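You operate a simulated robot arm through the tools that you are given. There is no shell and no other tool. Be economical: measure what you need, move in short steps, check, and stop when the job is done.

You are at the controls of a simulated robot arm. One attempt, no reset.

Task
Put the white cup from the right drain board in the right basin. Then put the green beaker in the left basin. Then take the red brush and leave it in the steel bowl. Then take the white cloth and put it on the cooling rack. Then put the blue cloth on the right drain board. Then close the lower fridge drawer. Then pull the end grille open. Do these in the order given. Set down upright: green beaker. The end grille goes clockwise seen from above.

It is judged by the outcome, as a careful person would: the job done as asked, and still so three seconds after it is handed in. It fails if anything else is knocked over, pushed out of place, dropped, spilled or broken. Flat cloth is picked up by pressing the open fingertips on it (5 to 10 N) and closing them slowly along it; thin cloth reads only 2 to 8 mm in the jaws.

Robot
A 7-joint arm with a two-finger gripper on a trunk, on a base that drives. Base frame: it is fixed to the floor where the robot stands at the start and does not move with it; the origin is under the middle of the robot, x ahead of it, y to its left, z up. Readings come in mm, rad, newtons and seconds.
With the tool pointing down near the work surface it reaches from about 320 to 800 mm from the robot's upright axis, wherever it stands. Its first joint turns from -2.897 to 2.897 rad. Places, roughly: blue cloth (11x7x3 cm) [400, 1300, 900]; cooling rack (25x22 cm) [-1260, -860, 920]; end grille [-1000, 600, 400]; green beaker (7x6x7 cm) [600, -400, 900]; left basin [700, 800, 700]; lower fridge drawer [-800, 1000, 300]; red brush (10x6x6 cm) [500, -500, 900]; right basin [700, 300, 700]; right drain board [700, -400, 800]; steel bowl (20x20x8 cm) [600, -200, 900]; white cloth (11x7x3 cm) [400, 1200, 900]; white cup (6x6x3 cm) [500, -100, 900]. Payload 2.45 kg.
The TCP is the grasp point between the finger pads, 27 mm short of the fingertips. In the tool frame z runs along the fingers and y along their closing line. The gripper opens to 80 mm. The gripper's body begins 54 mm behind the TCP.
Orientation is told as [roll, pitch, yaw] about the base's x, y, z axes, in that order, counted from this pose: with the fingers straight down and closing along the base's y, the tool's x points along the base's -x, its y along +y and its z along -z.

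Tools
- The arm moves only by the tool nudge_tool. Its argument "series" is a list of rows, each an object of numbers (a shift or turn left out is 0, a gripper value left out holds the last): "rx", "ry", "rz": the turn, a rotation vector about the base's x, y, z in rad; "dx", "dy", "dz": the shift along the base's x, y, z in mm; "grip": the finger opening in mm, from 0 to 80. In form: [{"rx": .., "ry": .., "rz": .., "dx": .., "dy": .., "dz": .., "grip": ..}, ...]. A call has 1 to 20 rows; each row shifts and turns the commanded pose from where the row before left it. Rows are played at 5 a second. More than 50 mm and 0.15 rad between two rows, or a gripper value outside its range, and nothing of the call is played. Where a pose cannot be reached the arm comes as near as it can. A force on the tool above 40 N (or 10 N above the force at the start of the call, whichever is more), or a blocked arm, ends the call early, and 0.2 s more pass. The fingers move at their own pace (about 153 mm/s each) and stop on an object; they squeeze with about 27 N. The grip force told is the motor's: it shows also when the fingers shut on nothing. Time passes only in rows, and 0.2 s behind the last, so rows that do not move let the fingers close. The reply holds the time, the measured pose of the TCP, the force on the tool along the base axes, the opening and the grip force, in the units named above and with some noise, with the torque about the TCP (base axes, N m) and any sound that the robot's microphone picked up, and new pictures: "pictures" is both (left out), scene, wrist or none.
- Cameras (640 x 400 px; columns grow to the right, rows downward): "scene" is now at [39.7, 207.6, 1652.9]; the picture's right is [0.73, -0.69, 0.00], its down [-0.08, -0.09, -0.99] and it looks along [0.68, 0.72, -0.12] (base axes); focal length 214 px, centre (320, 200). "wrist" rides on the gripper at [63, 12, -79] in the tool frame; the picture's right is [-0.19, 0.98, 0.00], its down [-0.72, -0.14, -0.68] and it looks along [-0.67, -0.13, 0.73] (tool axes); focal length 226 px, centre (320, 200). There is no depth. A picture from a camera that has moved, and an enlarged one, comes with that camera's place and axes in the base frame and with its lens. The place of the scene camera against the robot may be out by one fixed shift of up to 12 mm in any direction.
- move_column(by): slides the trunk up (or, below 0, down) by that many mm; the arm and the scene camera ride with it, the base frame stays. It gives what a move gives, with no picture.
- drive_base(legs): drives the robot by 1 to 6 legs, each [ahead, turn to the left] in mm and rad, along the robot's own axes; the way and the turn of a leg run together, so that a leg with both is an arc; at most 1500 mm and 3.142 rad a leg. The arm and the cameras ride along, it lands a little off, and it stops where it bumps. It gives what a move gives, and a new picture of the scene camera.
- head_to(pan, tilt): turns the head with the scene camera to pan (to the left, within 2.094 rad either way) and tilt (down, from -0.506 to 1.204), counted from straight ahead of the robot. It gives what a move gives, and a new picture of the scene camera.
- zoom(camera, box): a new picture of the part [left, top, right, bottom] of that camera's present view, enlarged. The clock stands still meanwhile.
- sign_off(): hands the job in; it is judged then, once.

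Work in short steps. Places have to be worked out from the pictures, the camera data and where the tool is seen: move nearer, look again, correct. Check each grasp and each placing, and mend what went wrong. You have 186 turns and 260 pictures in all, those below and enlarged ones among them. Open the gripper and draw the arm clear of the work before you hand the job in, unless the task says otherwise; then end with one line.

The tools are called after "Request:" as a command line: name --argument value ..., lists and objects as JSON in quotes. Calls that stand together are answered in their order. nudge_tool: Moves the arm, as the interface text tells. Its arguments: {"type":"object","properties":{"series":{"type":"array","items":{"type":"object","properties":{"rx":{"type":"number"},"ry":{"type":"number"},"rz":{"type":"number"},"dx":{"type":"number"},"dy":{"type":"number"},"dz":{"type":"number"},"grip":{"type":"number"}}}},"pictures":{"type":"string","enum":["both","scene","wrist","none"]}},"required":["series"]} The other tools are called the same way: move_column (by) slides the trunk up or down; drive_base (legs) drives the base; head_to (pan, tilt) turns the head that bears the scene camera; zoom (camera, box) takes an enlarged picture of a part of a camera's view; sign_off () hands the job in.

At the start:

```text
t: 0.0
tool_pos: [7.7, 505.3, 1149.9]
tool_rot: [-0.001, 0.0, 0.0]
contact_force: [-0.6, 0.2, -1.4]
wrist_torque: [-0.02, 0.0, -0.02]
finger_gap: 80.0
grip_force: 0.1
trunk travel left (down, up): [-225.0, 315.0]
robot x, y, heading: [2.0, 2.2, 0.003]
head pan, tilt: [0.836, 1.201]
```

scene: 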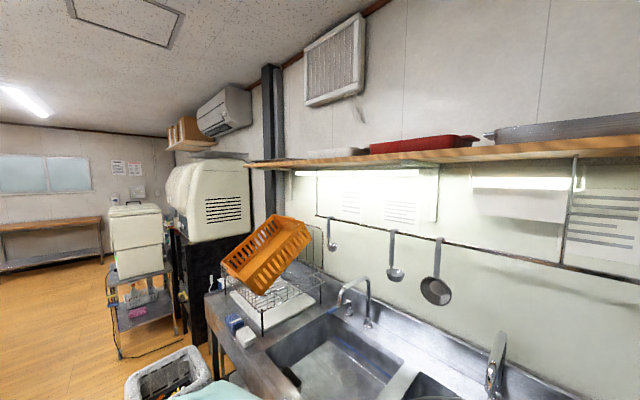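
wrist: 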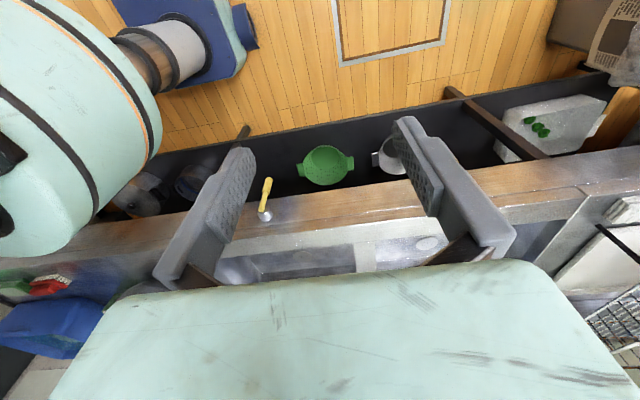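

I look around first: turn the head towards the right drain board and down.

Request:
head_to --pan -0.5 --tilt 0.8

```text
t: 1.5
tool_pos: [8.7, 504.8, 1150.2]
tool_rot: [-0.003, -0.002, -0.001]
contact_force: [0.2, -0.2, -0.5]
wrist_torque: [0.0, -0.02, 0.01]
finger_gap: 80.1
grip_force: 0.1
trunk travel left (down, up): [-225.0, 315.0]
robot x, y, heading: [1.4, 4.0, 0.001]
head pan, tilt: [-0.499, 0.799]
camera scene: at [62.1, 103.5, 1644.5], right [-0.4, -0.92, 0.0], down [-0.19, 0.08, -0.98], along [0.9, -0.39, -0.21], focal length 214 px, centre (320, 200)
```

scene: 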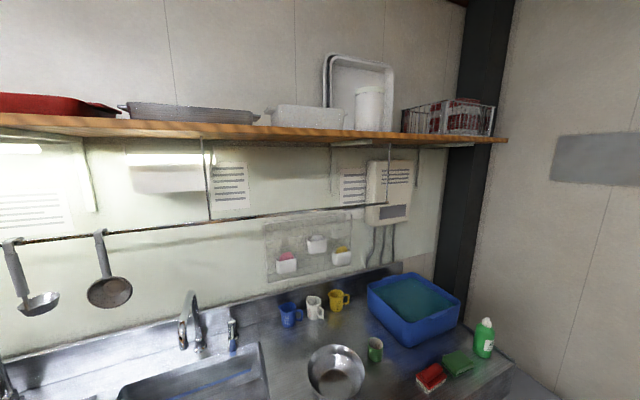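

I need a steeper view; I try the tilt's effect.

Request:
head_to --pan -0.3 --tilt 1.2

Request:
head_to --pan 0.9 --tilt 1.2

```text
t: 2.4
tool_pos: [8.0, 507.0, 1148.2]
tool_rot: [-0.002, 0.002, 0.0]
contact_force: [0.0, 0.4, 0.6]
wrist_torque: [0.02, 0.0, 0.0]
finger_gap: 80.1
grip_force: 0.0
trunk travel left (down, up): [-225.0, 315.0]
robot x, y, heading: [-0.9, -1.5, -0.004]
head pan, tilt: [-0.3, 1.201]
camera scene: at [62.5, 104.2, 1644.1], right [-0.39, -0.92, 0.0], down [-0.2, 0.08, -0.98], along [0.9, -0.38, -0.21], focal length 214 px, centre (320, 200)
```

scene: 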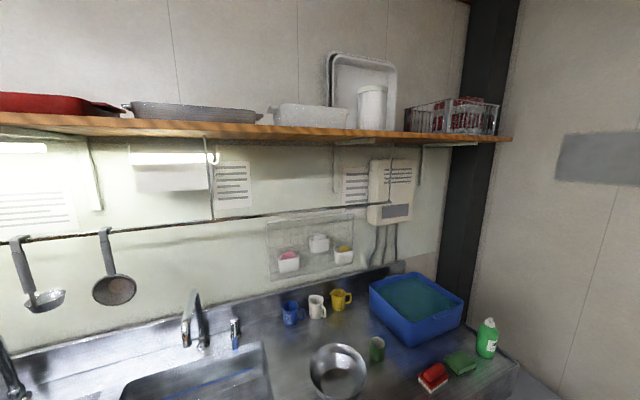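

```text
t: 3.8
tool_pos: [8.7, 506.5, 1149.0]
tool_rot: [-0.002, 0.001, 0.0]
contact_force: [0.6, -1.2, -0.1]
wrist_torque: [0.02, -0.01, 0.02]
finger_gap: 80.0
grip_force: 0.1
trunk travel left (down, up): [-225.0, 315.0]
robot x, y, heading: [-1.0, -3.3, -0.003]
head pan, tilt: [0.901, 1.201]
camera scene: at [39.2, 208.1, 1652.6], right [0.73, -0.68, 0.0], down [-0.08, -0.09, -0.99], along [0.67, 0.73, -0.12], focal length 214 px, centre (320, 200)
```

scene: 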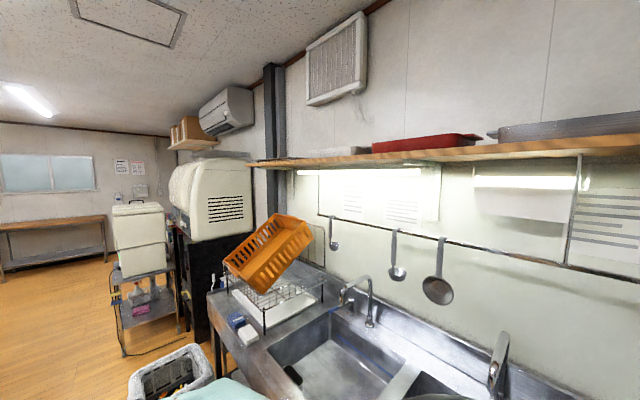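

The head view seems not to follow tilt; I test one more pan with a negative and a medium tilt.

Request:
head_to --pan 0.2 --tilt 0.5

Request:
head_to --pan -1.2 --tilt 1.0

```text
t: 4.8
tool_pos: [7.8, 507.1, 1149.7]
tool_rot: [0.0, -0.001, -0.001]
contact_force: [-0.3, -0.1, 0.0]
wrist_torque: [0.02, 0.0, 0.01]
finger_gap: 80.2
grip_force: 0.0
trunk travel left (down, up): [-225.0, 315.0]
robot x, y, heading: [-1.4, 0.6, -0.002]
head pan, tilt: [0.201, 0.499]
camera scene: at [65.4, 166.3, 1651.3], right [0.28, -0.96, 0.0], down [-0.13, -0.04, -0.99], along [0.95, 0.28, -0.14], focal length 214 px, centre (320, 200)
```

scene: 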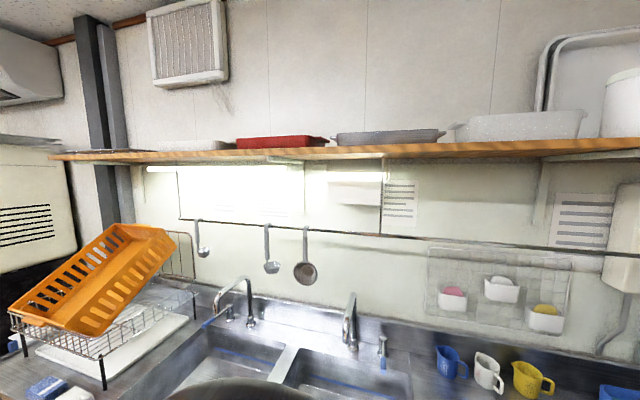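

```text
t: 6.4
tool_pos: [6.9, 506.7, 1148.7]
tool_rot: [-0.004, 0.002, 0.002]
contact_force: [0.1, 0.1, 0.1]
wrist_torque: [0.02, -0.02, 0.01]
finger_gap: 80.1
grip_force: 0.1
trunk travel left (down, up): [-225.0, 315.0]
robot x, y, heading: [-2.9, -1.5, 0.004]
head pan, tilt: [-1.201, 1.0]
camera scene: at [-2.4, 68.6, 1583.1], right [-0.96, -0.28, 0.0], down [-0.22, 0.76, -0.61], along [0.17, -0.59, -0.79], focal length 214 px, centre (320, 200)
```

scene: 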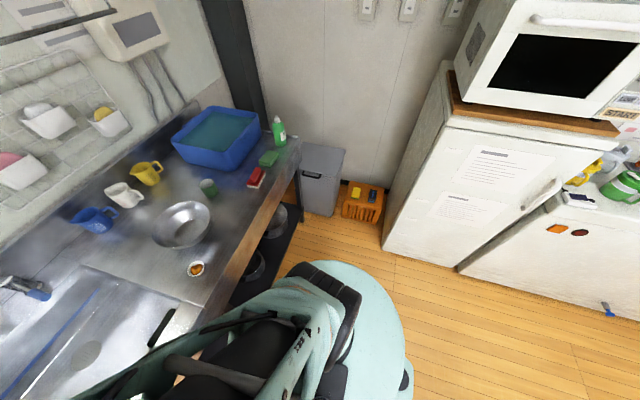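

The white cup is at about (197,268). Zoom to see it and the neighbours.

Request:
zoom --camera "scene" --box '[130, 140, 310, 300]'

Request:
head_to --pan -0.9 --tilt 1.2

```text
2.50 times, centred on (220, 220) of scene
camera zoom: at [-2.4, 68.6, 1583.1], right [-0.96, -0.28, 0.0], down [-0.22, 0.76, -0.61], along [0.17, -0.59, -0.79], focal length 536 px, centre (570, 150)
```

zoom: 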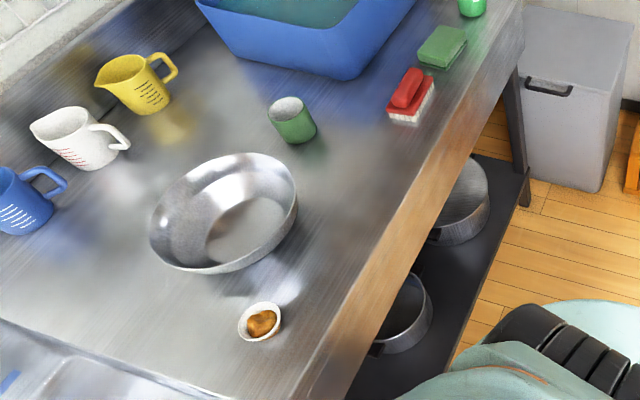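

```text
t: 7.2
tool_pos: [7.8, 505.2, 1148.3]
tool_rot: [-0.008, 0.002, -0.002]
contact_force: [0.3, 0.6, 0.3]
wrist_torque: [-0.01, 0.01, 0.0]
finger_gap: 79.7
grip_force: 0.1
trunk travel left (down, up): [-225.0, 315.0]
robot x, y, heading: [-1.6, -1.3, -0.002]
head pan, tilt: [-0.901, 1.201]
camera scene: at [-12.8, 77.4, 1570.5], right [-0.99, -0.17, 0.0], down [-0.15, 0.87, -0.46], along [0.08, -0.46, -0.89], focal length 214 px, centre (320, 200)
```

scene: 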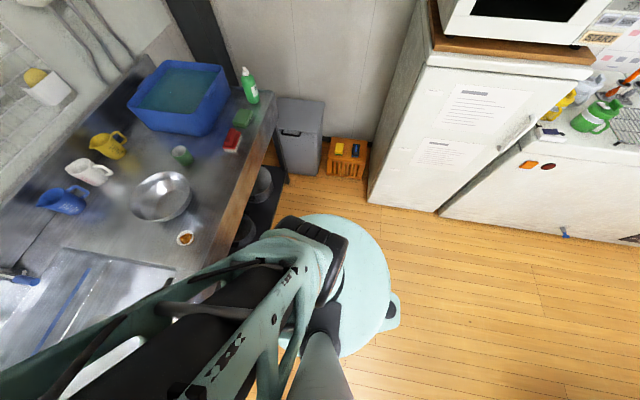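

The cup (small, with brown content) lies near [457,-63]. I swing the arm out over it at the present height, and look with the wrist camera.

Request:
nudge_tool --series '[{"dx": 40, "dy": -26}, {"dx": 40, "dy": -26}, {"dx": 40, "dy": -26}, {"dx": 40, "dy": -26}, {"dx": 40, "dy": -26}, {"dx": 40, "dy": -26}, {"dx": 40, "dy": -26}, {"dx": 40, "dy": -26}, {"dx": 16, "dy": -45}, {"dx": 16, "dy": -45}, {"dx": 16, "dy": -45}, {"dx": 16, "dy": -45}, {"dx": 16, "dy": -45}, {"dx": 16, "dy": -45}, {"dx": 16, "dy": -45}, {"dx": 16, "dy": -45}]'

```text
t: 8.2
tool_pos: [78.1, 425.2, 1110.3]
tool_rot: [-0.071, 0.054, 0.214]
contact_force: [-0.2, 0.1, -0.2]
wrist_torque: [0.01, -0.03, -0.02]
finger_gap: 80.1
grip_force: 0.0
trunk travel left (down, up): [-225.0, 315.0]
robot x, y, heading: [2.7, 1.7, 0.0]
head pan, tilt: [-0.901, 1.201]
stopped in row 5: the arm was blocked; the commanded pose is now the measured one
camera scene: at [-4.7, 50.9, 1641.8], right [-0.98, -0.22, 0.0], down [-0.05, 0.23, -0.97], along [0.21, -0.95, -0.23], focal length 214 px, centre (320, 200)
camera wrist: at [17.1, 429.2, 1192.5], right [-0.02, 1.0, -0.08], down [0.76, 0.07, 0.65], along [0.65, -0.05, -0.76], focal length 226 px, centre (320, 200)
```

scene: 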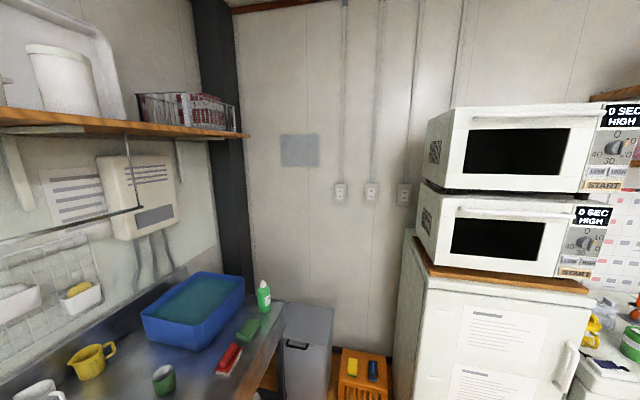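
wrist: 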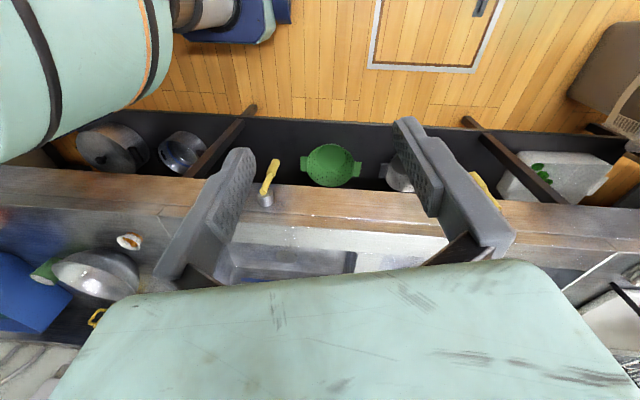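

The arm seems to have run against the tilted head (the head picture was pushed up). I raise the head level and turn it out of the way, then restore the tool's orientation.

Request:
head_to --pan 1.2 --tilt -0.1

Request:
nudge_tool --series '[{"rx": 0.035, "ry": -0.027, "rz": -0.107, "dz": 20}, {"rx": 0.035, "ry": -0.027, "rz": -0.107, "dz": 20}, {}]'

```text
t: 10.2
tool_pos: [83.8, 418.5, 1108.7]
tool_rot: [-0.079, 0.062, 0.2]
contact_force: [-0.8, 0.4, 0.3]
wrist_torque: [-0.04, 0.0, -0.03]
finger_gap: 80.2
grip_force: 0.0
trunk travel left (down, up): [-225.0, 315.0]
robot x, y, heading: [2.5, -4.5, 0.0]
head pan, tilt: [1.201, -0.099]
camera scene: at [6.6, 57.1, 1668.9], right [-0.94, -0.34, 0.0], down [0.02, -0.05, -1.0], along [0.34, -0.94, 0.06], focal length 214 px, centre (320, 200)
```

scene: 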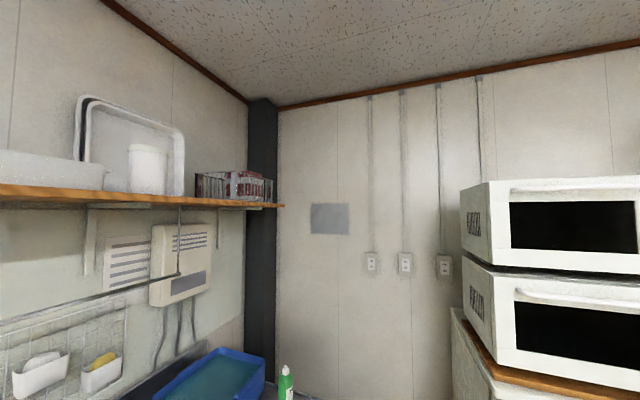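

```text
t: 11.1
tool_pos: [84.7, 414.6, 1104.0]
tool_rot: [-0.119, 0.034, -0.025]
contact_force: [-0.3, 0.1, -0.1]
wrist_torque: [0.01, -0.03, 0.0]
finger_gap: 79.9
grip_force: 0.1
trunk travel left (down, up): [-225.0, 315.0]
robot x, y, heading: [-2.7, 0.3, 0.002]
head pan, tilt: [1.201, -0.099]
stopped in row 3: the arm was blocked; the commanded pose is now the measured one
camera scene: at [51.1, 185.0, 1672.9], right [0.5, -0.86, 0.0], down [0.09, 0.05, -0.99], along [0.86, 0.5, 0.1], focal length 214 px, centre (320, 200)
camera wrist: at [26.2, 437.1, 1183.9], right [0.21, 0.97, -0.12], down [0.74, -0.08, 0.67], along [0.64, -0.23, -0.73], focal length 226 px, centre (320, 200)
```

scene: 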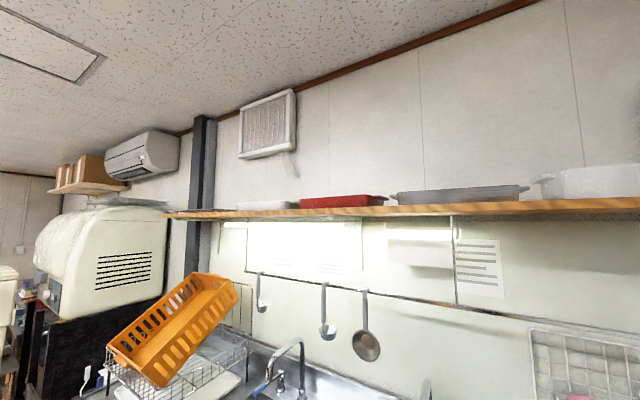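
wrist: 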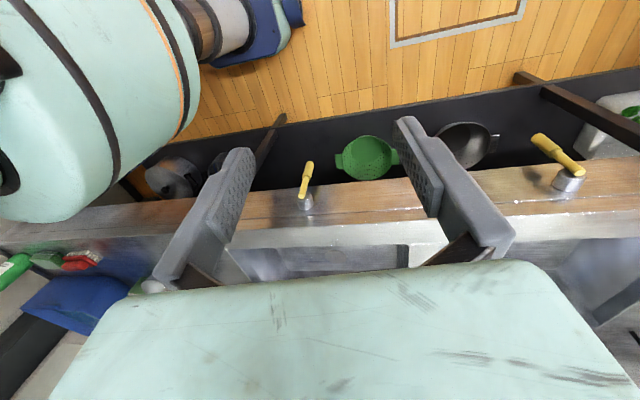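

The head may still be on its way; I let a little time pass and see.

Request:
nudge_tool --series '[{}, {}, {}, {}, {}]' --pictures "scene"

```text
t: 12.3
tool_pos: [85.4, 412.4, 1104.3]
tool_rot: [-0.119, 0.033, -0.021]
contact_force: [0.4, -0.7, -1.1]
wrist_torque: [0.01, 0.02, 0.01]
finger_gap: 80.0
grip_force: 0.0
trunk travel left (down, up): [-225.0, 315.0]
robot x, y, heading: [-3.0, 0.3, -0.005]
head pan, tilt: [1.201, -0.099]
camera scene: at [8.0, 221.4, 1672.6], right [0.93, -0.36, 0.0], down [0.04, 0.09, -1.0], along [0.36, 0.93, 0.1], focal length 214 px, centre (320, 200)
```

scene: 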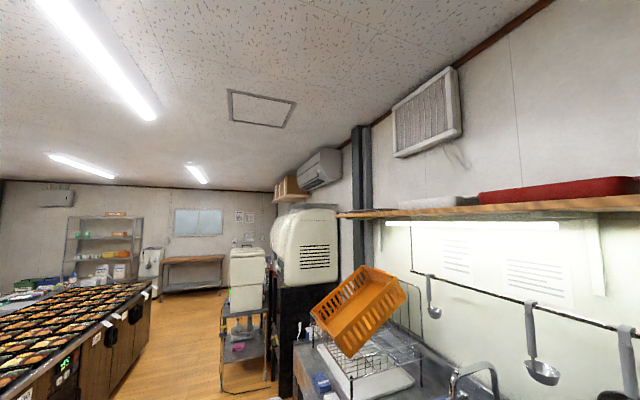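

The head is settled and level. I restore the orientation and continue the swing.

Request:
nudge_tool --series '[{"rx": 0.06, "ry": -0.016, "rz": 0.01, "dz": 15}, {"rx": 0.06, "ry": -0.016, "rz": 0.01, "dz": 15}, {"dx": 30, "dy": -5, "dz": 10}, {"dx": 40, "dy": -16}, {"dx": 40, "dy": -20}, {}]'

```text
t: 13.7
tool_pos: [196.9, 371.7, 1139.2]
tool_rot: [-0.007, 0.014, 0.001]
contact_force: [0.8, 0.1, -0.4]
wrist_torque: [0.0, 0.01, 0.06]
finger_gap: 80.0
grip_force: 0.0
trunk travel left (down, up): [-225.0, 315.0]
robot x, y, heading: [0.4, 1.2, 0.002]
head pan, tilt: [1.201, -0.099]
camera scene: at [36.7, 178.2, 1699.5], right [0.54, -0.84, 0.0], down [0.36, 0.23, -0.91], along [0.76, 0.49, 0.42], focal length 214 px, centre (320, 200)
camera wrist: at [134.6, 384.4, 1219.1], right [0.19, 0.98, -0.01], down [0.73, -0.14, 0.67], along [0.66, -0.14, -0.74], focal length 226 px, centre (320, 200)
```

scene: 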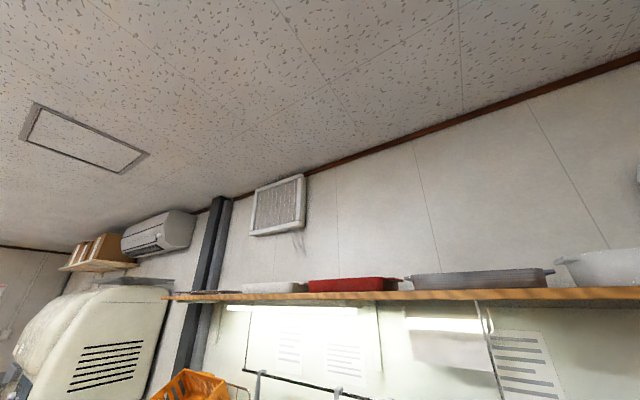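
wrist: 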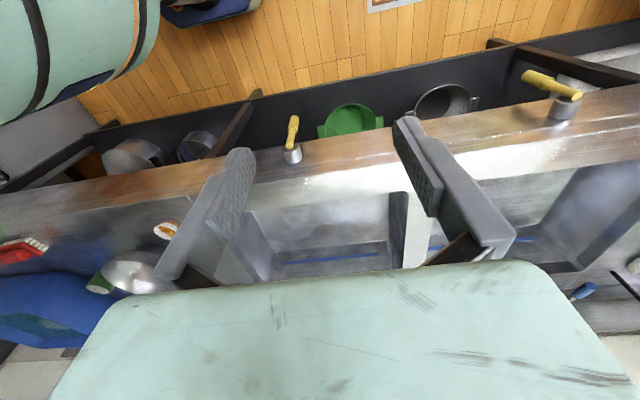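

The arm pushed the head sideways; I turn the head fully left/back so it is clear of the arm for the front work.

Request:
head_to --pan 2.09 --tilt 0.0

Request:
nudge_tool --series '[{"dx": 40, "dy": -15}, {"dx": 40, "dy": -20}, {"dx": 40, "dy": -25}, {"dx": 35, "dy": -35}, {"dx": 30, "dy": -40}, {"dx": 20, "dy": -45}, {"dx": 15, "dy": -45}, {"dx": 10, "dy": -45}, {"dx": 10, "dy": -45}, {"dx": 5, "dy": -45}, {"dx": 0, "dy": -45}, {"dy": -30}, {}]'

```text
t: 14.9
tool_pos: [195.6, 372.3, 1137.9]
tool_rot: [-0.012, 0.015, 0.0]
contact_force: [0.1, 0.0, -0.4]
wrist_torque: [0.0, 0.0, 0.01]
finger_gap: 80.0
grip_force: 0.0
trunk travel left (down, up): [-225.0, 315.0]
robot x, y, heading: [2.9, 1.2, -0.003]
head pan, tilt: [2.089, 0.0]
camera scene: at [36.1, 180.1, 1698.6], right [0.56, -0.83, 0.0], down [0.34, 0.23, -0.91], along [0.76, 0.51, 0.41], focal length 214 px, centre (320, 200)
```

scene: 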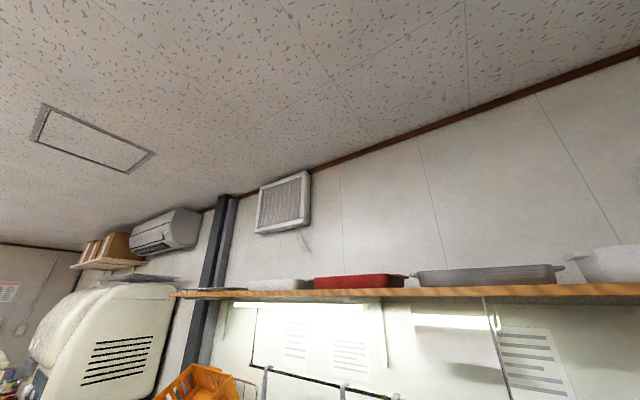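

```text
t: 17.7
tool_pos: [440.5, -61.1, 1142.6]
tool_rot: [0.002, 0.002, 0.002]
contact_force: [0.6, 0.2, -0.6]
wrist_torque: [0.0, 0.01, 0.0]
finger_gap: 80.2
grip_force: 0.1
trunk travel left (down, up): [-225.0, 315.0]
robot x, y, heading: [1.3, 1.6, 0.001]
head pan, tilt: [2.089, 0.0]
camera scene: at [-68.0, 218.3, 1663.8], right [0.87, 0.5, 0.0], down [0.0, 0.0, -1.0], along [-0.5, 0.87, 0.0], focal length 214 px, centre (320, 200)
camera wrist: at [378.3, -49.9, 1223.7], right [0.19, 0.98, 0.0], down [0.72, -0.14, 0.68], along [0.67, -0.13, -0.73], focal length 226 px, centre (320, 200)
```

scene: 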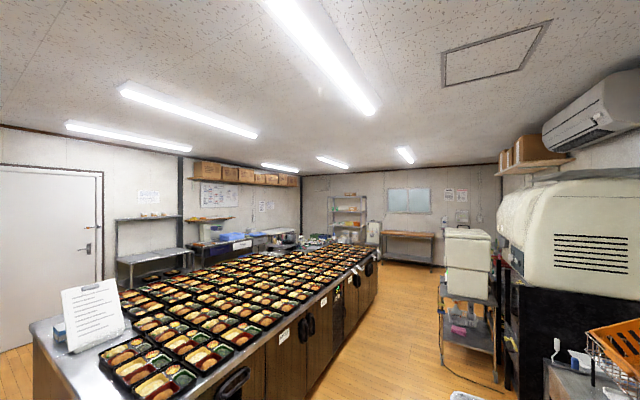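
wrist: 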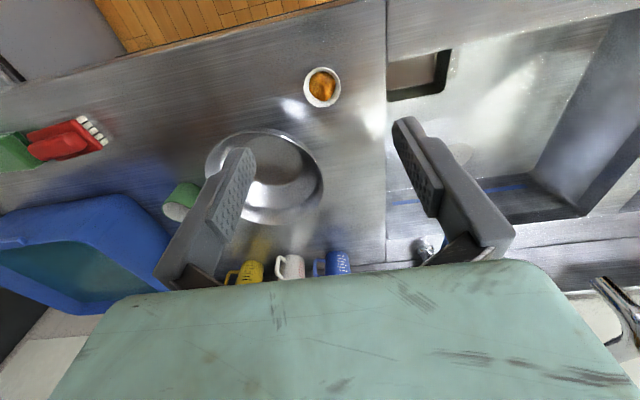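

The view is clear. The cup is seen at px (322,87) → about [475,-65]. I descend to z≈970 over it and measure again.

Request:
nudge_tool --series '[{"dx": 8, "dy": -1, "dz": -42}, {"dx": 8, "dy": -1, "dz": -42}, {"dx": 8, "dy": -1, "dz": -42}, {"dx": 8, "dy": -1, "dz": -42}, {}]' --pictures "wrist"

```text
t: 18.9
tool_pos: [473.0, -67.1, 973.8]
tool_rot: [0.001, 0.005, 0.0]
contact_force: [0.2, -0.2, 0.0]
wrist_torque: [0.01, 0.02, -0.01]
finger_gap: 80.0
grip_force: 0.0
trunk travel left (down, up): [-225.0, 315.0]
robot x, y, heading: [2.2, -3.3, 0.001]
head pan, tilt: [2.089, 0.0]
camera wrist: at [410.9, -55.6, 1054.1], right [0.19, 0.98, 0.0], down [0.72, -0.14, 0.68], along [0.67, -0.13, -0.73], focal length 226 px, centre (320, 200)
```

wrist: 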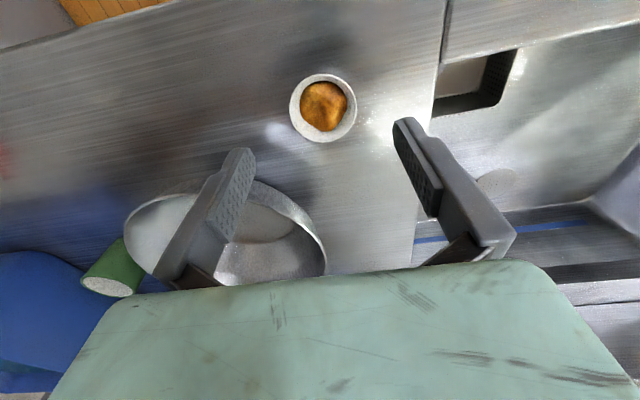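

The rim works out at about [485,-67,857]. I go to z 900 and look again.

Request:
nudge_tool --series '[{"dx": 6, "dz": -37}, {"dx": 6, "dz": -37}, {}]' --pictures "wrist"

```text
t: 19.7
tool_pos: [484.8, -66.5, 901.1]
tool_rot: [0.001, 0.004, 0.0]
contact_force: [1.3, 0.4, 0.0]
wrist_torque: [0.0, 0.0, 0.01]
finger_gap: 79.9
grip_force: 0.1
trunk travel left (down, up): [-225.0, 315.0]
robot x, y, heading: [0.1, 0.7, -0.001]
head pan, tilt: [2.089, 0.0]
camera wrist: at [421.2, -55.1, 980.4], right [0.19, 0.98, 0.0], down [0.72, -0.14, 0.68], along [0.67, -0.13, -0.73], focal length 226 px, centre (320, 200)
```

wrist: 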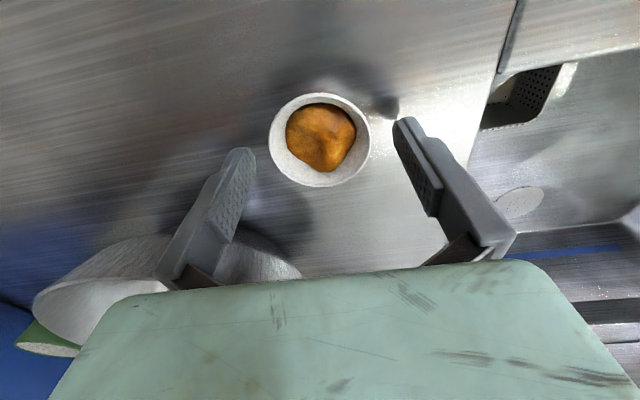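

Aligned. I go down to z≈867 and close gently.

Request:
nudge_tool --series '[{"dz": -18}, {"dz": -16}, {}, {"grip": 65}, {"grip": 50}, {"grip": 50}, {}]' --pictures "wrist"

```text
t: 20.1
tool_pos: [483.6, -68.1, 888.6]
tool_rot: [0.002, 0.006, -0.003]
contact_force: [-5.9, -2.7, 9.9]
wrist_torque: [-0.47, 0.15, -0.28]
finger_gap: 77.5
grip_force: 0.1
trunk travel left (down, up): [-225.0, 315.0]
robot x, y, heading: [-0.4, 0.8, 0.001]
head pan, tilt: [2.089, 0.0]
stopped in row 2: the force on the tool passed its limit at 98 N (the readings are from after the stop); the commanded pose is now the measured one
camera wrist: at [420.8, -56.2, 968.0], right [0.2, 0.98, 0.0], down [0.72, -0.14, 0.68], along [0.66, -0.13, -0.74], focal length 226 px, centre (320, 200)
```

wrist: 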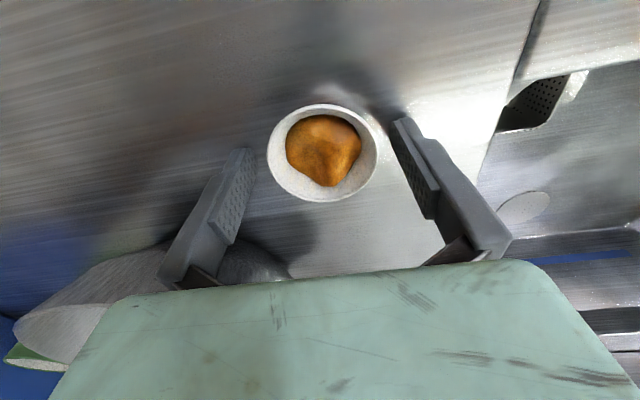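

The left fingertip touched something at about z 861. I ease up a few mm, and zoom to see what it touches.

Request:
nudge_tool --series '[{"dz": 4}, {"grip": 80}, {}]' --pictures "none"

Request:
zoom --camera "wrist" --box '[160, 80, 460, 300]'

```text
t: 20.9
tool_pos: [482.5, -67.6, 890.8]
tool_rot: [0.002, 0.007, 0.0]
contact_force: [-1.0, 0.1, 0.8]
wrist_torque: [-0.01, -0.03, 0.05]
finger_gap: 80.0
grip_force: 0.0
trunk travel left (down, up): [-225.0, 315.0]
robot x, y, heading: [-1.2, -1.0, 0.005]
head pan, tilt: [2.089, 0.0]
```

```text
1.82 times, centred on (310, 190) of wrist
camera zoom: at [421.8, -55.3, 971.3], right [0.19, 0.98, 0.0], down [0.72, -0.14, 0.68], along [0.67, -0.13, -0.73], focal length 411 px, centre (338, 218)
```

zoom: 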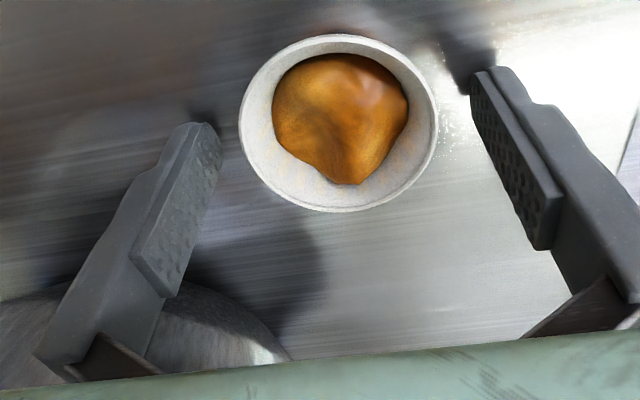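

The fingertips are just above the counter (≈861), beside the cup. I shift 3 mm back and close slowly.

Request:
nudge_tool --series '[{"dx": -3, "grip": 72}, {"grip": 64}, {"grip": 56}, {"grip": 48}, {"grip": 40}, {}, {}]' --pictures "wrist"

```text
t: 22.6
tool_pos: [479.8, -66.7, 892.1]
tool_rot: [-0.001, 0.006, -0.003]
contact_force: [0.5, 0.0, -1.0]
wrist_torque: [0.02, 0.0, -0.02]
finger_gap: 48.5
grip_force: 28.2
trunk travel left (down, up): [-225.0, 315.0]
robot x, y, heading: [-0.5, -1.9, -0.0]
head pan, tilt: [2.089, 0.0]
camera wrist: at [418.5, -55.3, 971.7], right [0.19, 0.98, 0.0], down [0.72, -0.14, 0.68], along [0.67, -0.13, -0.73], focal length 226 px, centre (320, 200)
```

wrist: 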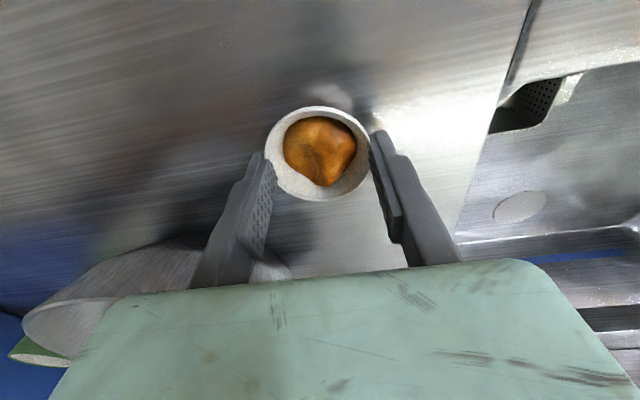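

Gripped at 48.5 mm. I lift 100 mm slowly and check.

Request:
nudge_tool --series '[{"dz": 15}, {"dz": 25}, {"dz": 30}, {"dz": 30}, {}]' --pictures "wrist"

```text
t: 23.8
tool_pos: [480.6, -65.6, 992.4]
tool_rot: [0.002, 0.003, 0.0]
contact_force: [-0.2, 0.3, 0.2]
wrist_torque: [0.01, -0.01, -0.01]
finger_gap: 47.5
grip_force: 27.2
trunk travel left (down, up): [-225.0, 315.0]
robot x, y, heading: [1.7, 0.7, -0.006]
head pan, tilt: [2.089, 0.0]
camera wrist: at [418.7, -54.6, 1072.5], right [0.19, 0.98, 0.0], down [0.72, -0.14, 0.68], along [0.67, -0.13, -0.73], focal length 226 px, centre (320, 200)
```

wrist: 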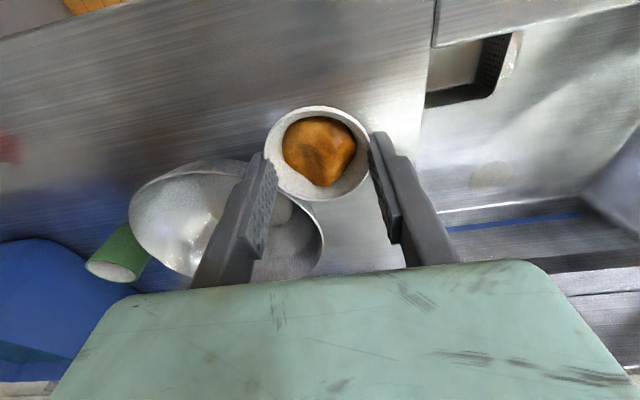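

The cup is held upright. I carry it over the right basin, around [600,220].

Request:
nudge_tool --series '[{"dx": 10, "dy": 25}, {"dx": 15, "dy": 40}, {"dx": 15, "dy": 40}, {"dx": 20, "dy": 40}, {"dx": 20, "dy": 40}, {"dx": 20, "dy": 40}, {"dx": 10, "dy": 35}, {"dx": 10, "dy": 25}, {}, {}]' --pictures "wrist"

```text
t: 25.9
tool_pos: [602.3, 218.1, 993.1]
tool_rot: [0.003, 0.006, -0.001]
contact_force: [0.6, -0.6, 0.0]
wrist_torque: [-0.03, -0.02, -0.05]
finger_gap: 46.8
grip_force: 27.6
trunk travel left (down, up): [-225.0, 315.0]
robot x, y, heading: [-2.1, -0.2, -0.003]
head pan, tilt: [2.089, 0.0]
camera wrist: at [539.1, 230.0, 1071.6], right [0.19, 0.98, 0.0], down [0.72, -0.14, 0.68], along [0.67, -0.13, -0.73], focal length 226 px, centre (320, 200)
```

wrist: 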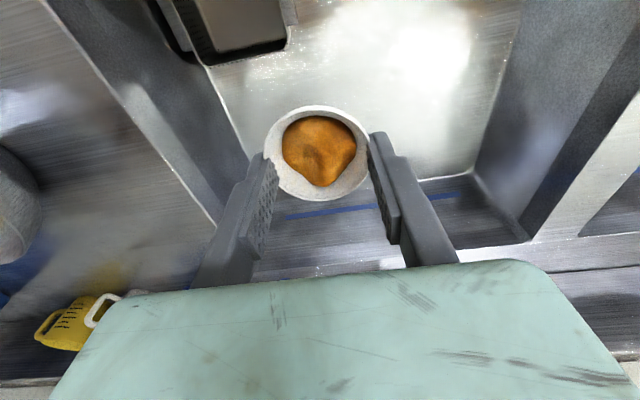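

I shift a bit to the basin's middle and go down to z≈830 for another look.

Request:
nudge_tool --series '[{"dx": 10, "dy": 22}, {"dx": 10, "dy": 23}, {"dz": -40}, {"dz": -40}, {"dz": -40}, {"dz": -40}, {}, {}]' --pictures "wrist"

```text
t: 27.8
tool_pos: [620.9, 263.6, 832.3]
tool_rot: [0.002, 0.004, -0.001]
contact_force: [0.0, 0.7, -0.2]
wrist_torque: [0.01, -0.01, -0.04]
finger_gap: 44.5
grip_force: 27.1
trunk travel left (down, up): [-225.0, 315.0]
robot x, y, heading: [-0.9, 1.1, 0.002]
head pan, tilt: [2.089, 0.0]
camera wrist: at [559.2, 274.8, 911.2], right [0.19, 0.98, 0.0], down [0.72, -0.14, 0.68], along [0.67, -0.13, -0.73], focal length 226 px, centre (320, 200)
```

wrist: 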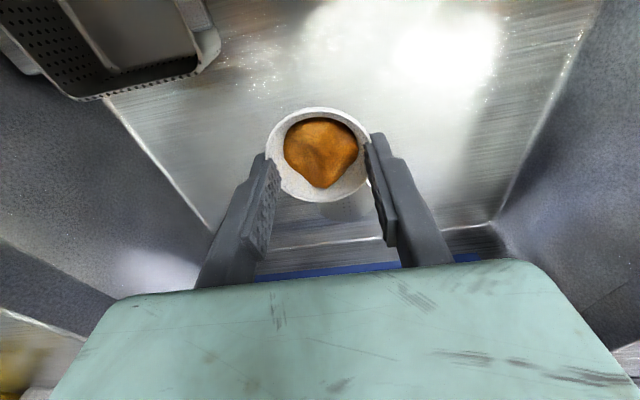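

Floor is estimated at z≈640–690. I go down in gentle steps.

Request:
nudge_tool --series '[{"dz": -30}, {"dz": -30}, {"dz": -25}, {"dz": -10}, {"dz": -8}, {"dz": -8}, {"dz": -8}, {"dz": -8}, {}]' --pictures "wrist"

```text
t: 29.8
tool_pos: [621.2, 261.9, 704.2]
tool_rot: [0.002, 0.005, -0.002]
contact_force: [-0.3, 0.0, 0.3]
wrist_torque: [-0.01, 0.03, 0.0]
finger_gap: 44.4
grip_force: 26.9
trunk travel left (down, up): [-225.0, 315.0]
robot x, y, heading: [0.9, -0.6, 0.0]
head pan, tilt: [2.089, 0.0]
camera wrist: at [558.8, 274.7, 784.3], right [0.19, 0.98, 0.0], down [0.72, -0.14, 0.68], along [0.67, -0.13, -0.73], focal length 226 px, centre (320, 200)
```

wrist: 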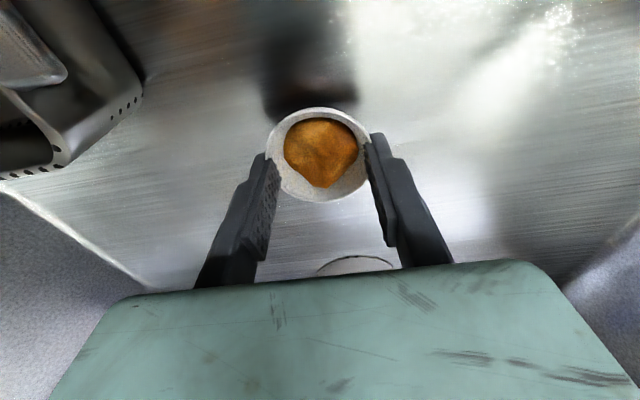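

Not yet touching; shadow is near. I continue in 5 mm rows.

Request:
nudge_tool --series '[{"dz": -5}, {"dz": -5}, {"dz": -5}, {"dz": -5}, {"dz": -5}, {"dz": -5}, {}]' --pictures "wrist"

```text
t: 30.7
tool_pos: [622.7, 266.2, 692.3]
tool_rot: [0.006, -0.003, -0.002]
contact_force: [-5.4, -3.0, 18.3]
wrist_torque: [-0.06, 0.18, 0.06]
finger_gap: 43.6
grip_force: 26.9
trunk travel left (down, up): [-225.0, 315.0]
robot x, y, heading: [-1.3, -1.0, 0.001]
head pan, tilt: [2.089, 0.0]
stopped in row 4: the force on the tool passed its limit at 42 N (the readings are from after the stop); the commanded pose is now the measured one
camera wrist: at [560.6, 276.1, 771.1], right [0.19, 0.98, 0.01], down [0.72, -0.15, 0.68], along [0.67, -0.13, -0.73], focal length 226 px, centre (320, 200)
```

wrist: 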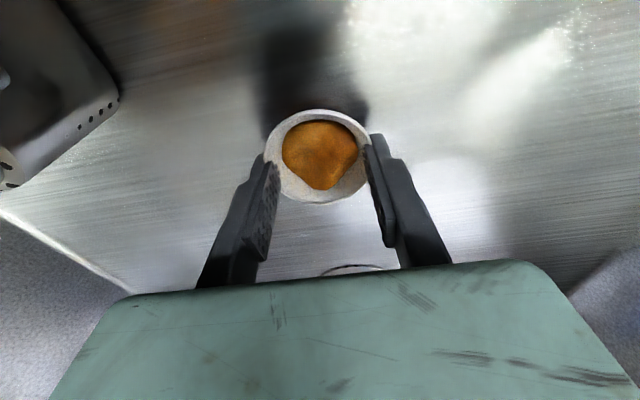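

Touchdown at z≈691. I ease 1 mm up, open and withdraw straight up.

Request:
nudge_tool --series '[{"dz": 1}, {"grip": 48}, {"grip": 56}, {"grip": 66}, {"grip": 78}, {"dz": 10}, {"dz": 30}, {"dz": 40}, {}]' --pictures "wrist"

```text
t: 32.7
tool_pos: [622.0, 264.5, 770.0]
tool_rot: [0.003, 0.003, 0.0]
contact_force: [0.0, 0.4, -0.1]
wrist_torque: [-0.01, -0.02, 0.01]
finger_gap: 78.0
grip_force: 0.0
trunk travel left (down, up): [-225.0, 315.0]
robot x, y, heading: [-3.2, 2.4, -0.003]
head pan, tilt: [2.089, 0.0]
camera wrist: at [559.6, 275.8, 849.7], right [0.19, 0.98, 0.0], down [0.72, -0.14, 0.68], along [0.67, -0.13, -0.73], focal length 226 px, centre (320, 200)
```

wrist: 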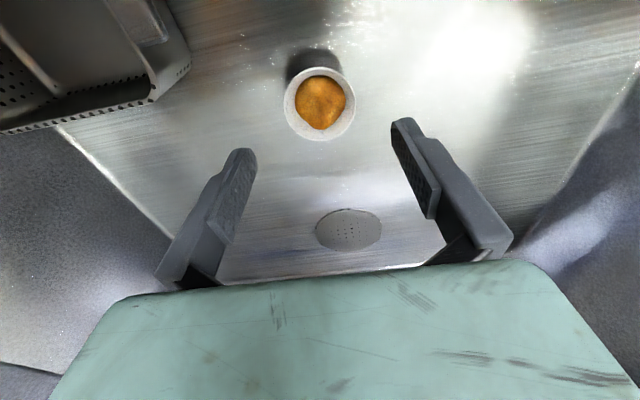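

The cup stands upright in the right basin. Next the green beaker: I rise and move above it (≈[625,-375]).

Request:
nudge_tool --series '[{"dz": 50}, {"dz": 50}, {"dz": 50}, {"dz": 50}, {"dz": 40}, {"dy": -50}, {"dy": -50}, {"dy": -50}, {"dy": -50}, {"dy": -50}, {"dy": -50}, {"dx": -5, "dy": -50}, {"dx": -5, "dy": -50}, {"dx": -5, "dy": -50}, {"dx": -5, "dy": -50}, {"dx": -5, "dy": -50}, {"dx": -5, "dy": -50}, {}]' --pictures "wrist"

```text
refused: row 12 steps farther than a row can; nothing moved
```

Request:
nudge_tool --series '[{"dz": 50}, {"dz": 50}, {"dz": 50}, {"dz": 50}, {"dz": 40}, {"dy": -50}, {"dy": -50}, {"dy": -50}, {"dy": -50}, {"dy": -50}, {"dy": -50}, {"dx": -5, "dy": -48}, {"dx": -5, "dy": -48}, {"dx": -5, "dy": -48}, {"dx": -5, "dy": -48}, {"dx": -5, "dy": -48}, {"dx": -5, "dy": -48}, {}]' --pictures "wrist"

```text
t: 36.5
tool_pos: [594.1, -324.7, 1010.4]
tool_rot: [0.003, 0.001, 0.001]
contact_force: [0.6, -0.5, 0.1]
wrist_torque: [0.0, 0.02, 0.04]
finger_gap: 78.0
grip_force: 0.1
trunk travel left (down, up): [-225.0, 315.0]
robot x, y, heading: [0.7, -2.7, 0.002]
head pan, tilt: [2.089, 0.0]
camera wrist: at [530.5, -312.6, 1090.9], right [0.19, 0.98, 0.0], down [0.72, -0.14, 0.68], along [0.67, -0.13, -0.73], focal length 226 px, centre (320, 200)
```

wrist: 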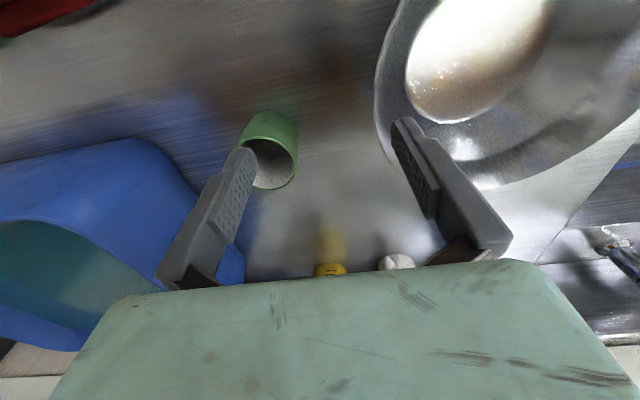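

The beaker's rim works out near [628,-372,930]. Zoom for its shape/handle.

Request:
zoom --camera "wrist" --box '[160, 80, 360, 220]'

```text
2.86 times, centred on (260, 150) of wrist
camera zoom: at [530.5, -312.6, 1090.9], right [0.19, 0.98, 0.0], down [0.72, -0.14, 0.68], along [0.67, -0.13, -0.73], focal length 646 px, centre (491, 343)
```

zoom: 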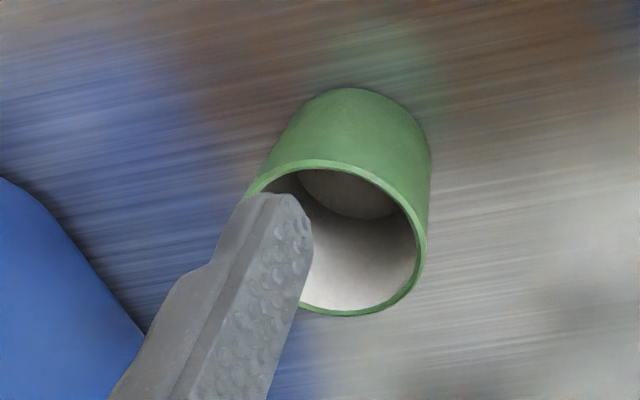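

Beaker: no handle. I move over its centre, ~[628,-380], and lower to z 970 (tips above the rim), then check.

Request:
nudge_tool --series '[{"dx": 17, "dy": -28, "grip": 80}, {"dx": 17, "dy": -28}, {"dz": -25}, {"dz": -15}, {}, {}]' --pictures "wrist"

```text
t: 37.9
tool_pos: [627.8, -378.8, 970.8]
tool_rot: [0.004, -0.001, -0.001]
contact_force: [0.5, -0.4, 0.5]
wrist_torque: [0.02, -0.02, -0.02]
finger_gap: 80.0
grip_force: 0.0
trunk travel left (down, up): [-225.0, 315.0]
robot x, y, heading: [-2.7, -1.5, 0.0]
head pan, tilt: [2.089, 0.0]
camera wrist: at [565.2, -368.1, 1050.0], right [0.19, 0.98, 0.0], down [0.72, -0.14, 0.68], along [0.67, -0.13, -0.73], focal length 226 px, centre (320, 200)
```

wrist: 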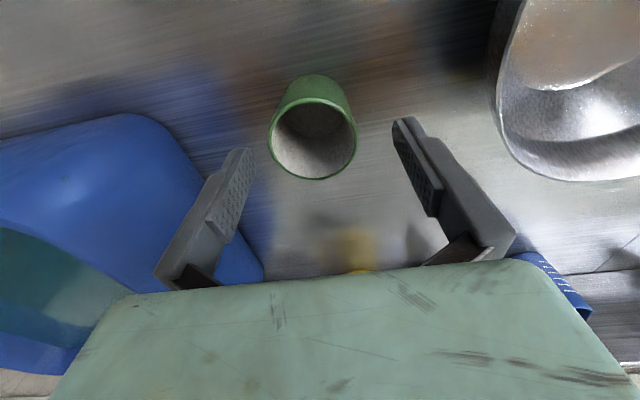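

Rim centre ≈[631,-385,920], diameter ≈56 mm. I shift, descend to z≈900 and close.

Request:
nudge_tool --series '[{"dx": 3, "dy": -6}, {"dz": -20}, {"dz": -20}, {"dz": -15}, {"dz": -13}, {}, {"grip": 68}, {"grip": 56}, {"grip": 44}, {"grip": 40}, {}]' --pictures "wrist"

```text
t: 40.3
tool_pos: [629.3, -384.9, 901.3]
tool_rot: [0.003, 0.0, 0.001]
contact_force: [0.2, 0.1, 0.1]
wrist_torque: [0.0, -0.02, 0.01]
finger_gap: 59.8
grip_force: 27.1
trunk travel left (down, up): [-225.0, 315.0]
robot x, y, heading: [0.2, 1.9, -0.001]
head pan, tilt: [2.089, 0.0]
camera wrist: at [567.6, -374.0, 981.6], right [0.19, 0.98, 0.0], down [0.72, -0.14, 0.68], along [0.67, -0.13, -0.73], focal length 226 px, centre (320, 200)
```

wrist: 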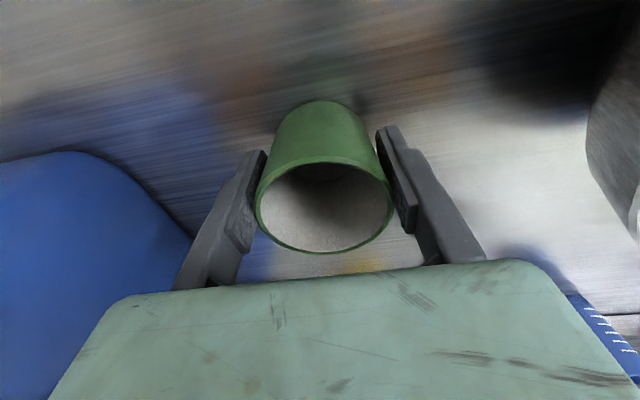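

Beaker held (59.8 mm). I lift it and bring it in front of the robot for driving.

Request:
nudge_tool --series '[{"dz": 15}, {"dz": 35}, {"dz": 40}, {"dz": 40}, {"dz": 40}, {"dx": -15, "dy": 40}, {"dx": -15, "dy": 40}, {"dx": -20, "dy": 40}, {"dx": -20, "dy": 40}, {"dx": -20, "dy": 40}, {"dx": -20, "dy": 40}, {"dx": -20, "dy": 40}, {"dx": -15, "dy": 40}, {"dx": -15, "dy": 40}, {}]' --pictures "wrist"

Request:
drive_base --legs '[[0, 1.571]]'

```text
t: 43.5
tool_pos: [469.1, -23.6, 1072.9]
tool_rot: [0.003, 0.0, -0.002]
contact_force: [-0.3, 0.2, 0.4]
wrist_torque: [0.0, -0.04, -0.04]
finger_gap: 59.0
grip_force: 26.8
trunk travel left (down, up): [-225.0, 315.0]
robot x, y, heading: [-0.7, -0.2, -0.001]
head pan, tilt: [2.089, 0.0]
camera wrist: at [407.1, -12.6, 1151.6], right [0.19, 0.98, 0.0], down [0.72, -0.14, 0.68], along [0.67, -0.13, -0.73], focal length 226 px, centre (320, 200)
```

wrist: 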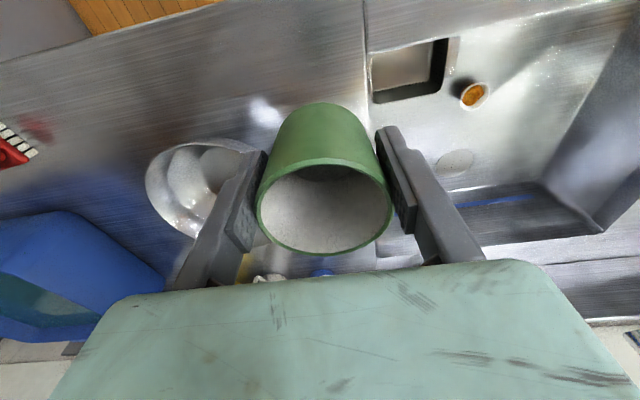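

```text
t: 47.9
tool_pos: [23.0, 469.5, 1071.9]
tool_rot: [0.003, 0.0, 1.573]
contact_force: [1.0, -0.1, -0.7]
wrist_torque: [0.01, 0.0, -0.04]
finger_gap: 58.6
grip_force: 27.0
trunk travel left (down, up): [-225.0, 315.0]
robot x, y, heading: [1.8, 2.8, 1.57]
head pan, tilt: [2.089, 0.0]
camera scene: at [-221.7, -64.6, 1663.8], right [-0.5, 0.87, 0.0], down [0.0, 0.0, -1.0], along [-0.87, -0.5, 0.0], focal length 214 px, centre (320, 200)
```

scene: 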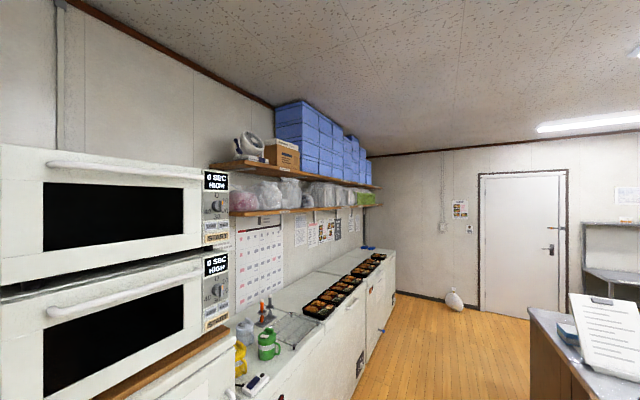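

I drive 850 mm ahead (toward +y) and turn back to face the sink.

Request:
drive_base --legs '[[850, 0], [0, -1.571]]'

Request:
nudge_tool --series '[{}]' --pictures "wrist"

```text
t: 56.3
tool_pos: [469.1, 822.9, 1071.4]
tool_rot: [0.005, -0.001, 0.006]
contact_force: [0.0, 1.0, -0.7]
wrist_torque: [-0.01, 0.0, 0.01]
finger_gap: 57.3
grip_force: 27.4
trunk travel left (down, up): [-225.0, 315.0]
robot x, y, heading: [-3.6, 847.6, 0.003]
head pan, tilt: [2.089, 0.0]
camera scene: at [-70.3, 1062.9, 1663.8], right [0.87, 0.5, 0.0], down [0.0, 0.0, -1.0], along [-0.5, 0.87, 0.0], focal length 214 px, centre (320, 200)
```

scene: 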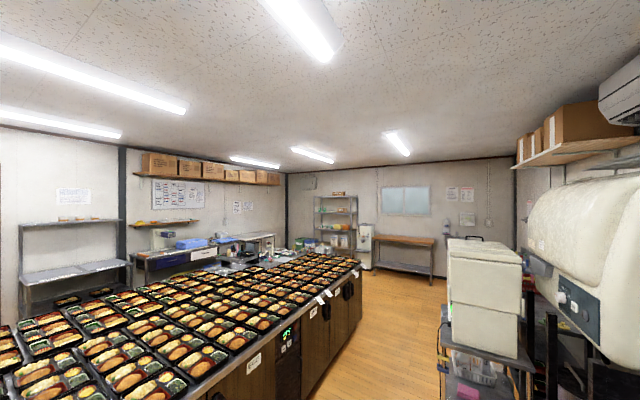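

```text
t: 56.7
tool_pos: [469.8, 824.2, 1072.1]
tool_rot: [0.003, 0.0, 0.004]
contact_force: [-0.7, -0.3, -0.5]
wrist_torque: [0.01, -0.02, 0.02]
finger_gap: 57.5
grip_force: 26.8
trunk travel left (down, up): [-225.0, 315.0]
robot x, y, heading: [0.2, 847.7, 0.003]
head pan, tilt: [2.089, 0.0]
camera wrist: at [406.3, 834.5, 1151.6], right [0.19, 0.98, 0.0], down [0.72, -0.14, 0.68], along [0.67, -0.13, -0.73], focal length 226 px, centre (320, 200)
```

wrist: 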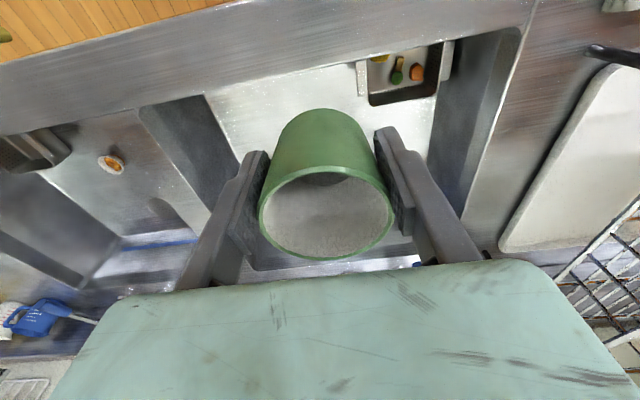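

The left basin floor spans about y 575–1040. I carry the beaker to [620,790] and descend.

Request:
nudge_tool --series '[{"dx": 40, "dy": -9}, {"dx": 40, "dy": -9}, {"dx": 40, "dy": -9}, {"dx": 30, "dy": -7}, {"dz": -40}, {"dz": -45}, {"dz": -45}, {"dz": -45}, {"dz": -45}, {}, {}]' --pictures "wrist"

```text
t: 59.1
tool_pos: [618.0, 791.1, 851.0]
tool_rot: [0.002, 0.001, 0.003]
contact_force: [-0.1, -1.2, 0.4]
wrist_torque: [0.02, 0.02, -0.01]
finger_gap: 57.0
grip_force: 26.6
trunk travel left (down, up): [-225.0, 315.0]
robot x, y, heading: [0.8, 843.2, 0.003]
head pan, tilt: [2.089, 0.0]
camera wrist: at [555.6, 800.8, 931.2], right [0.19, 0.98, 0.0], down [0.72, -0.14, 0.68], along [0.67, -0.13, -0.73], focal length 226 px, centre (320, 200)
```

wrist: 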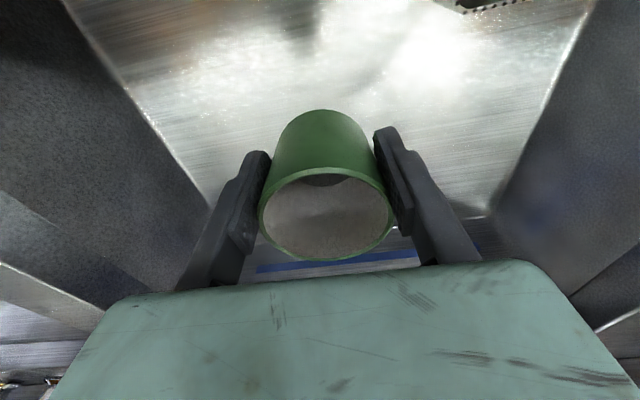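

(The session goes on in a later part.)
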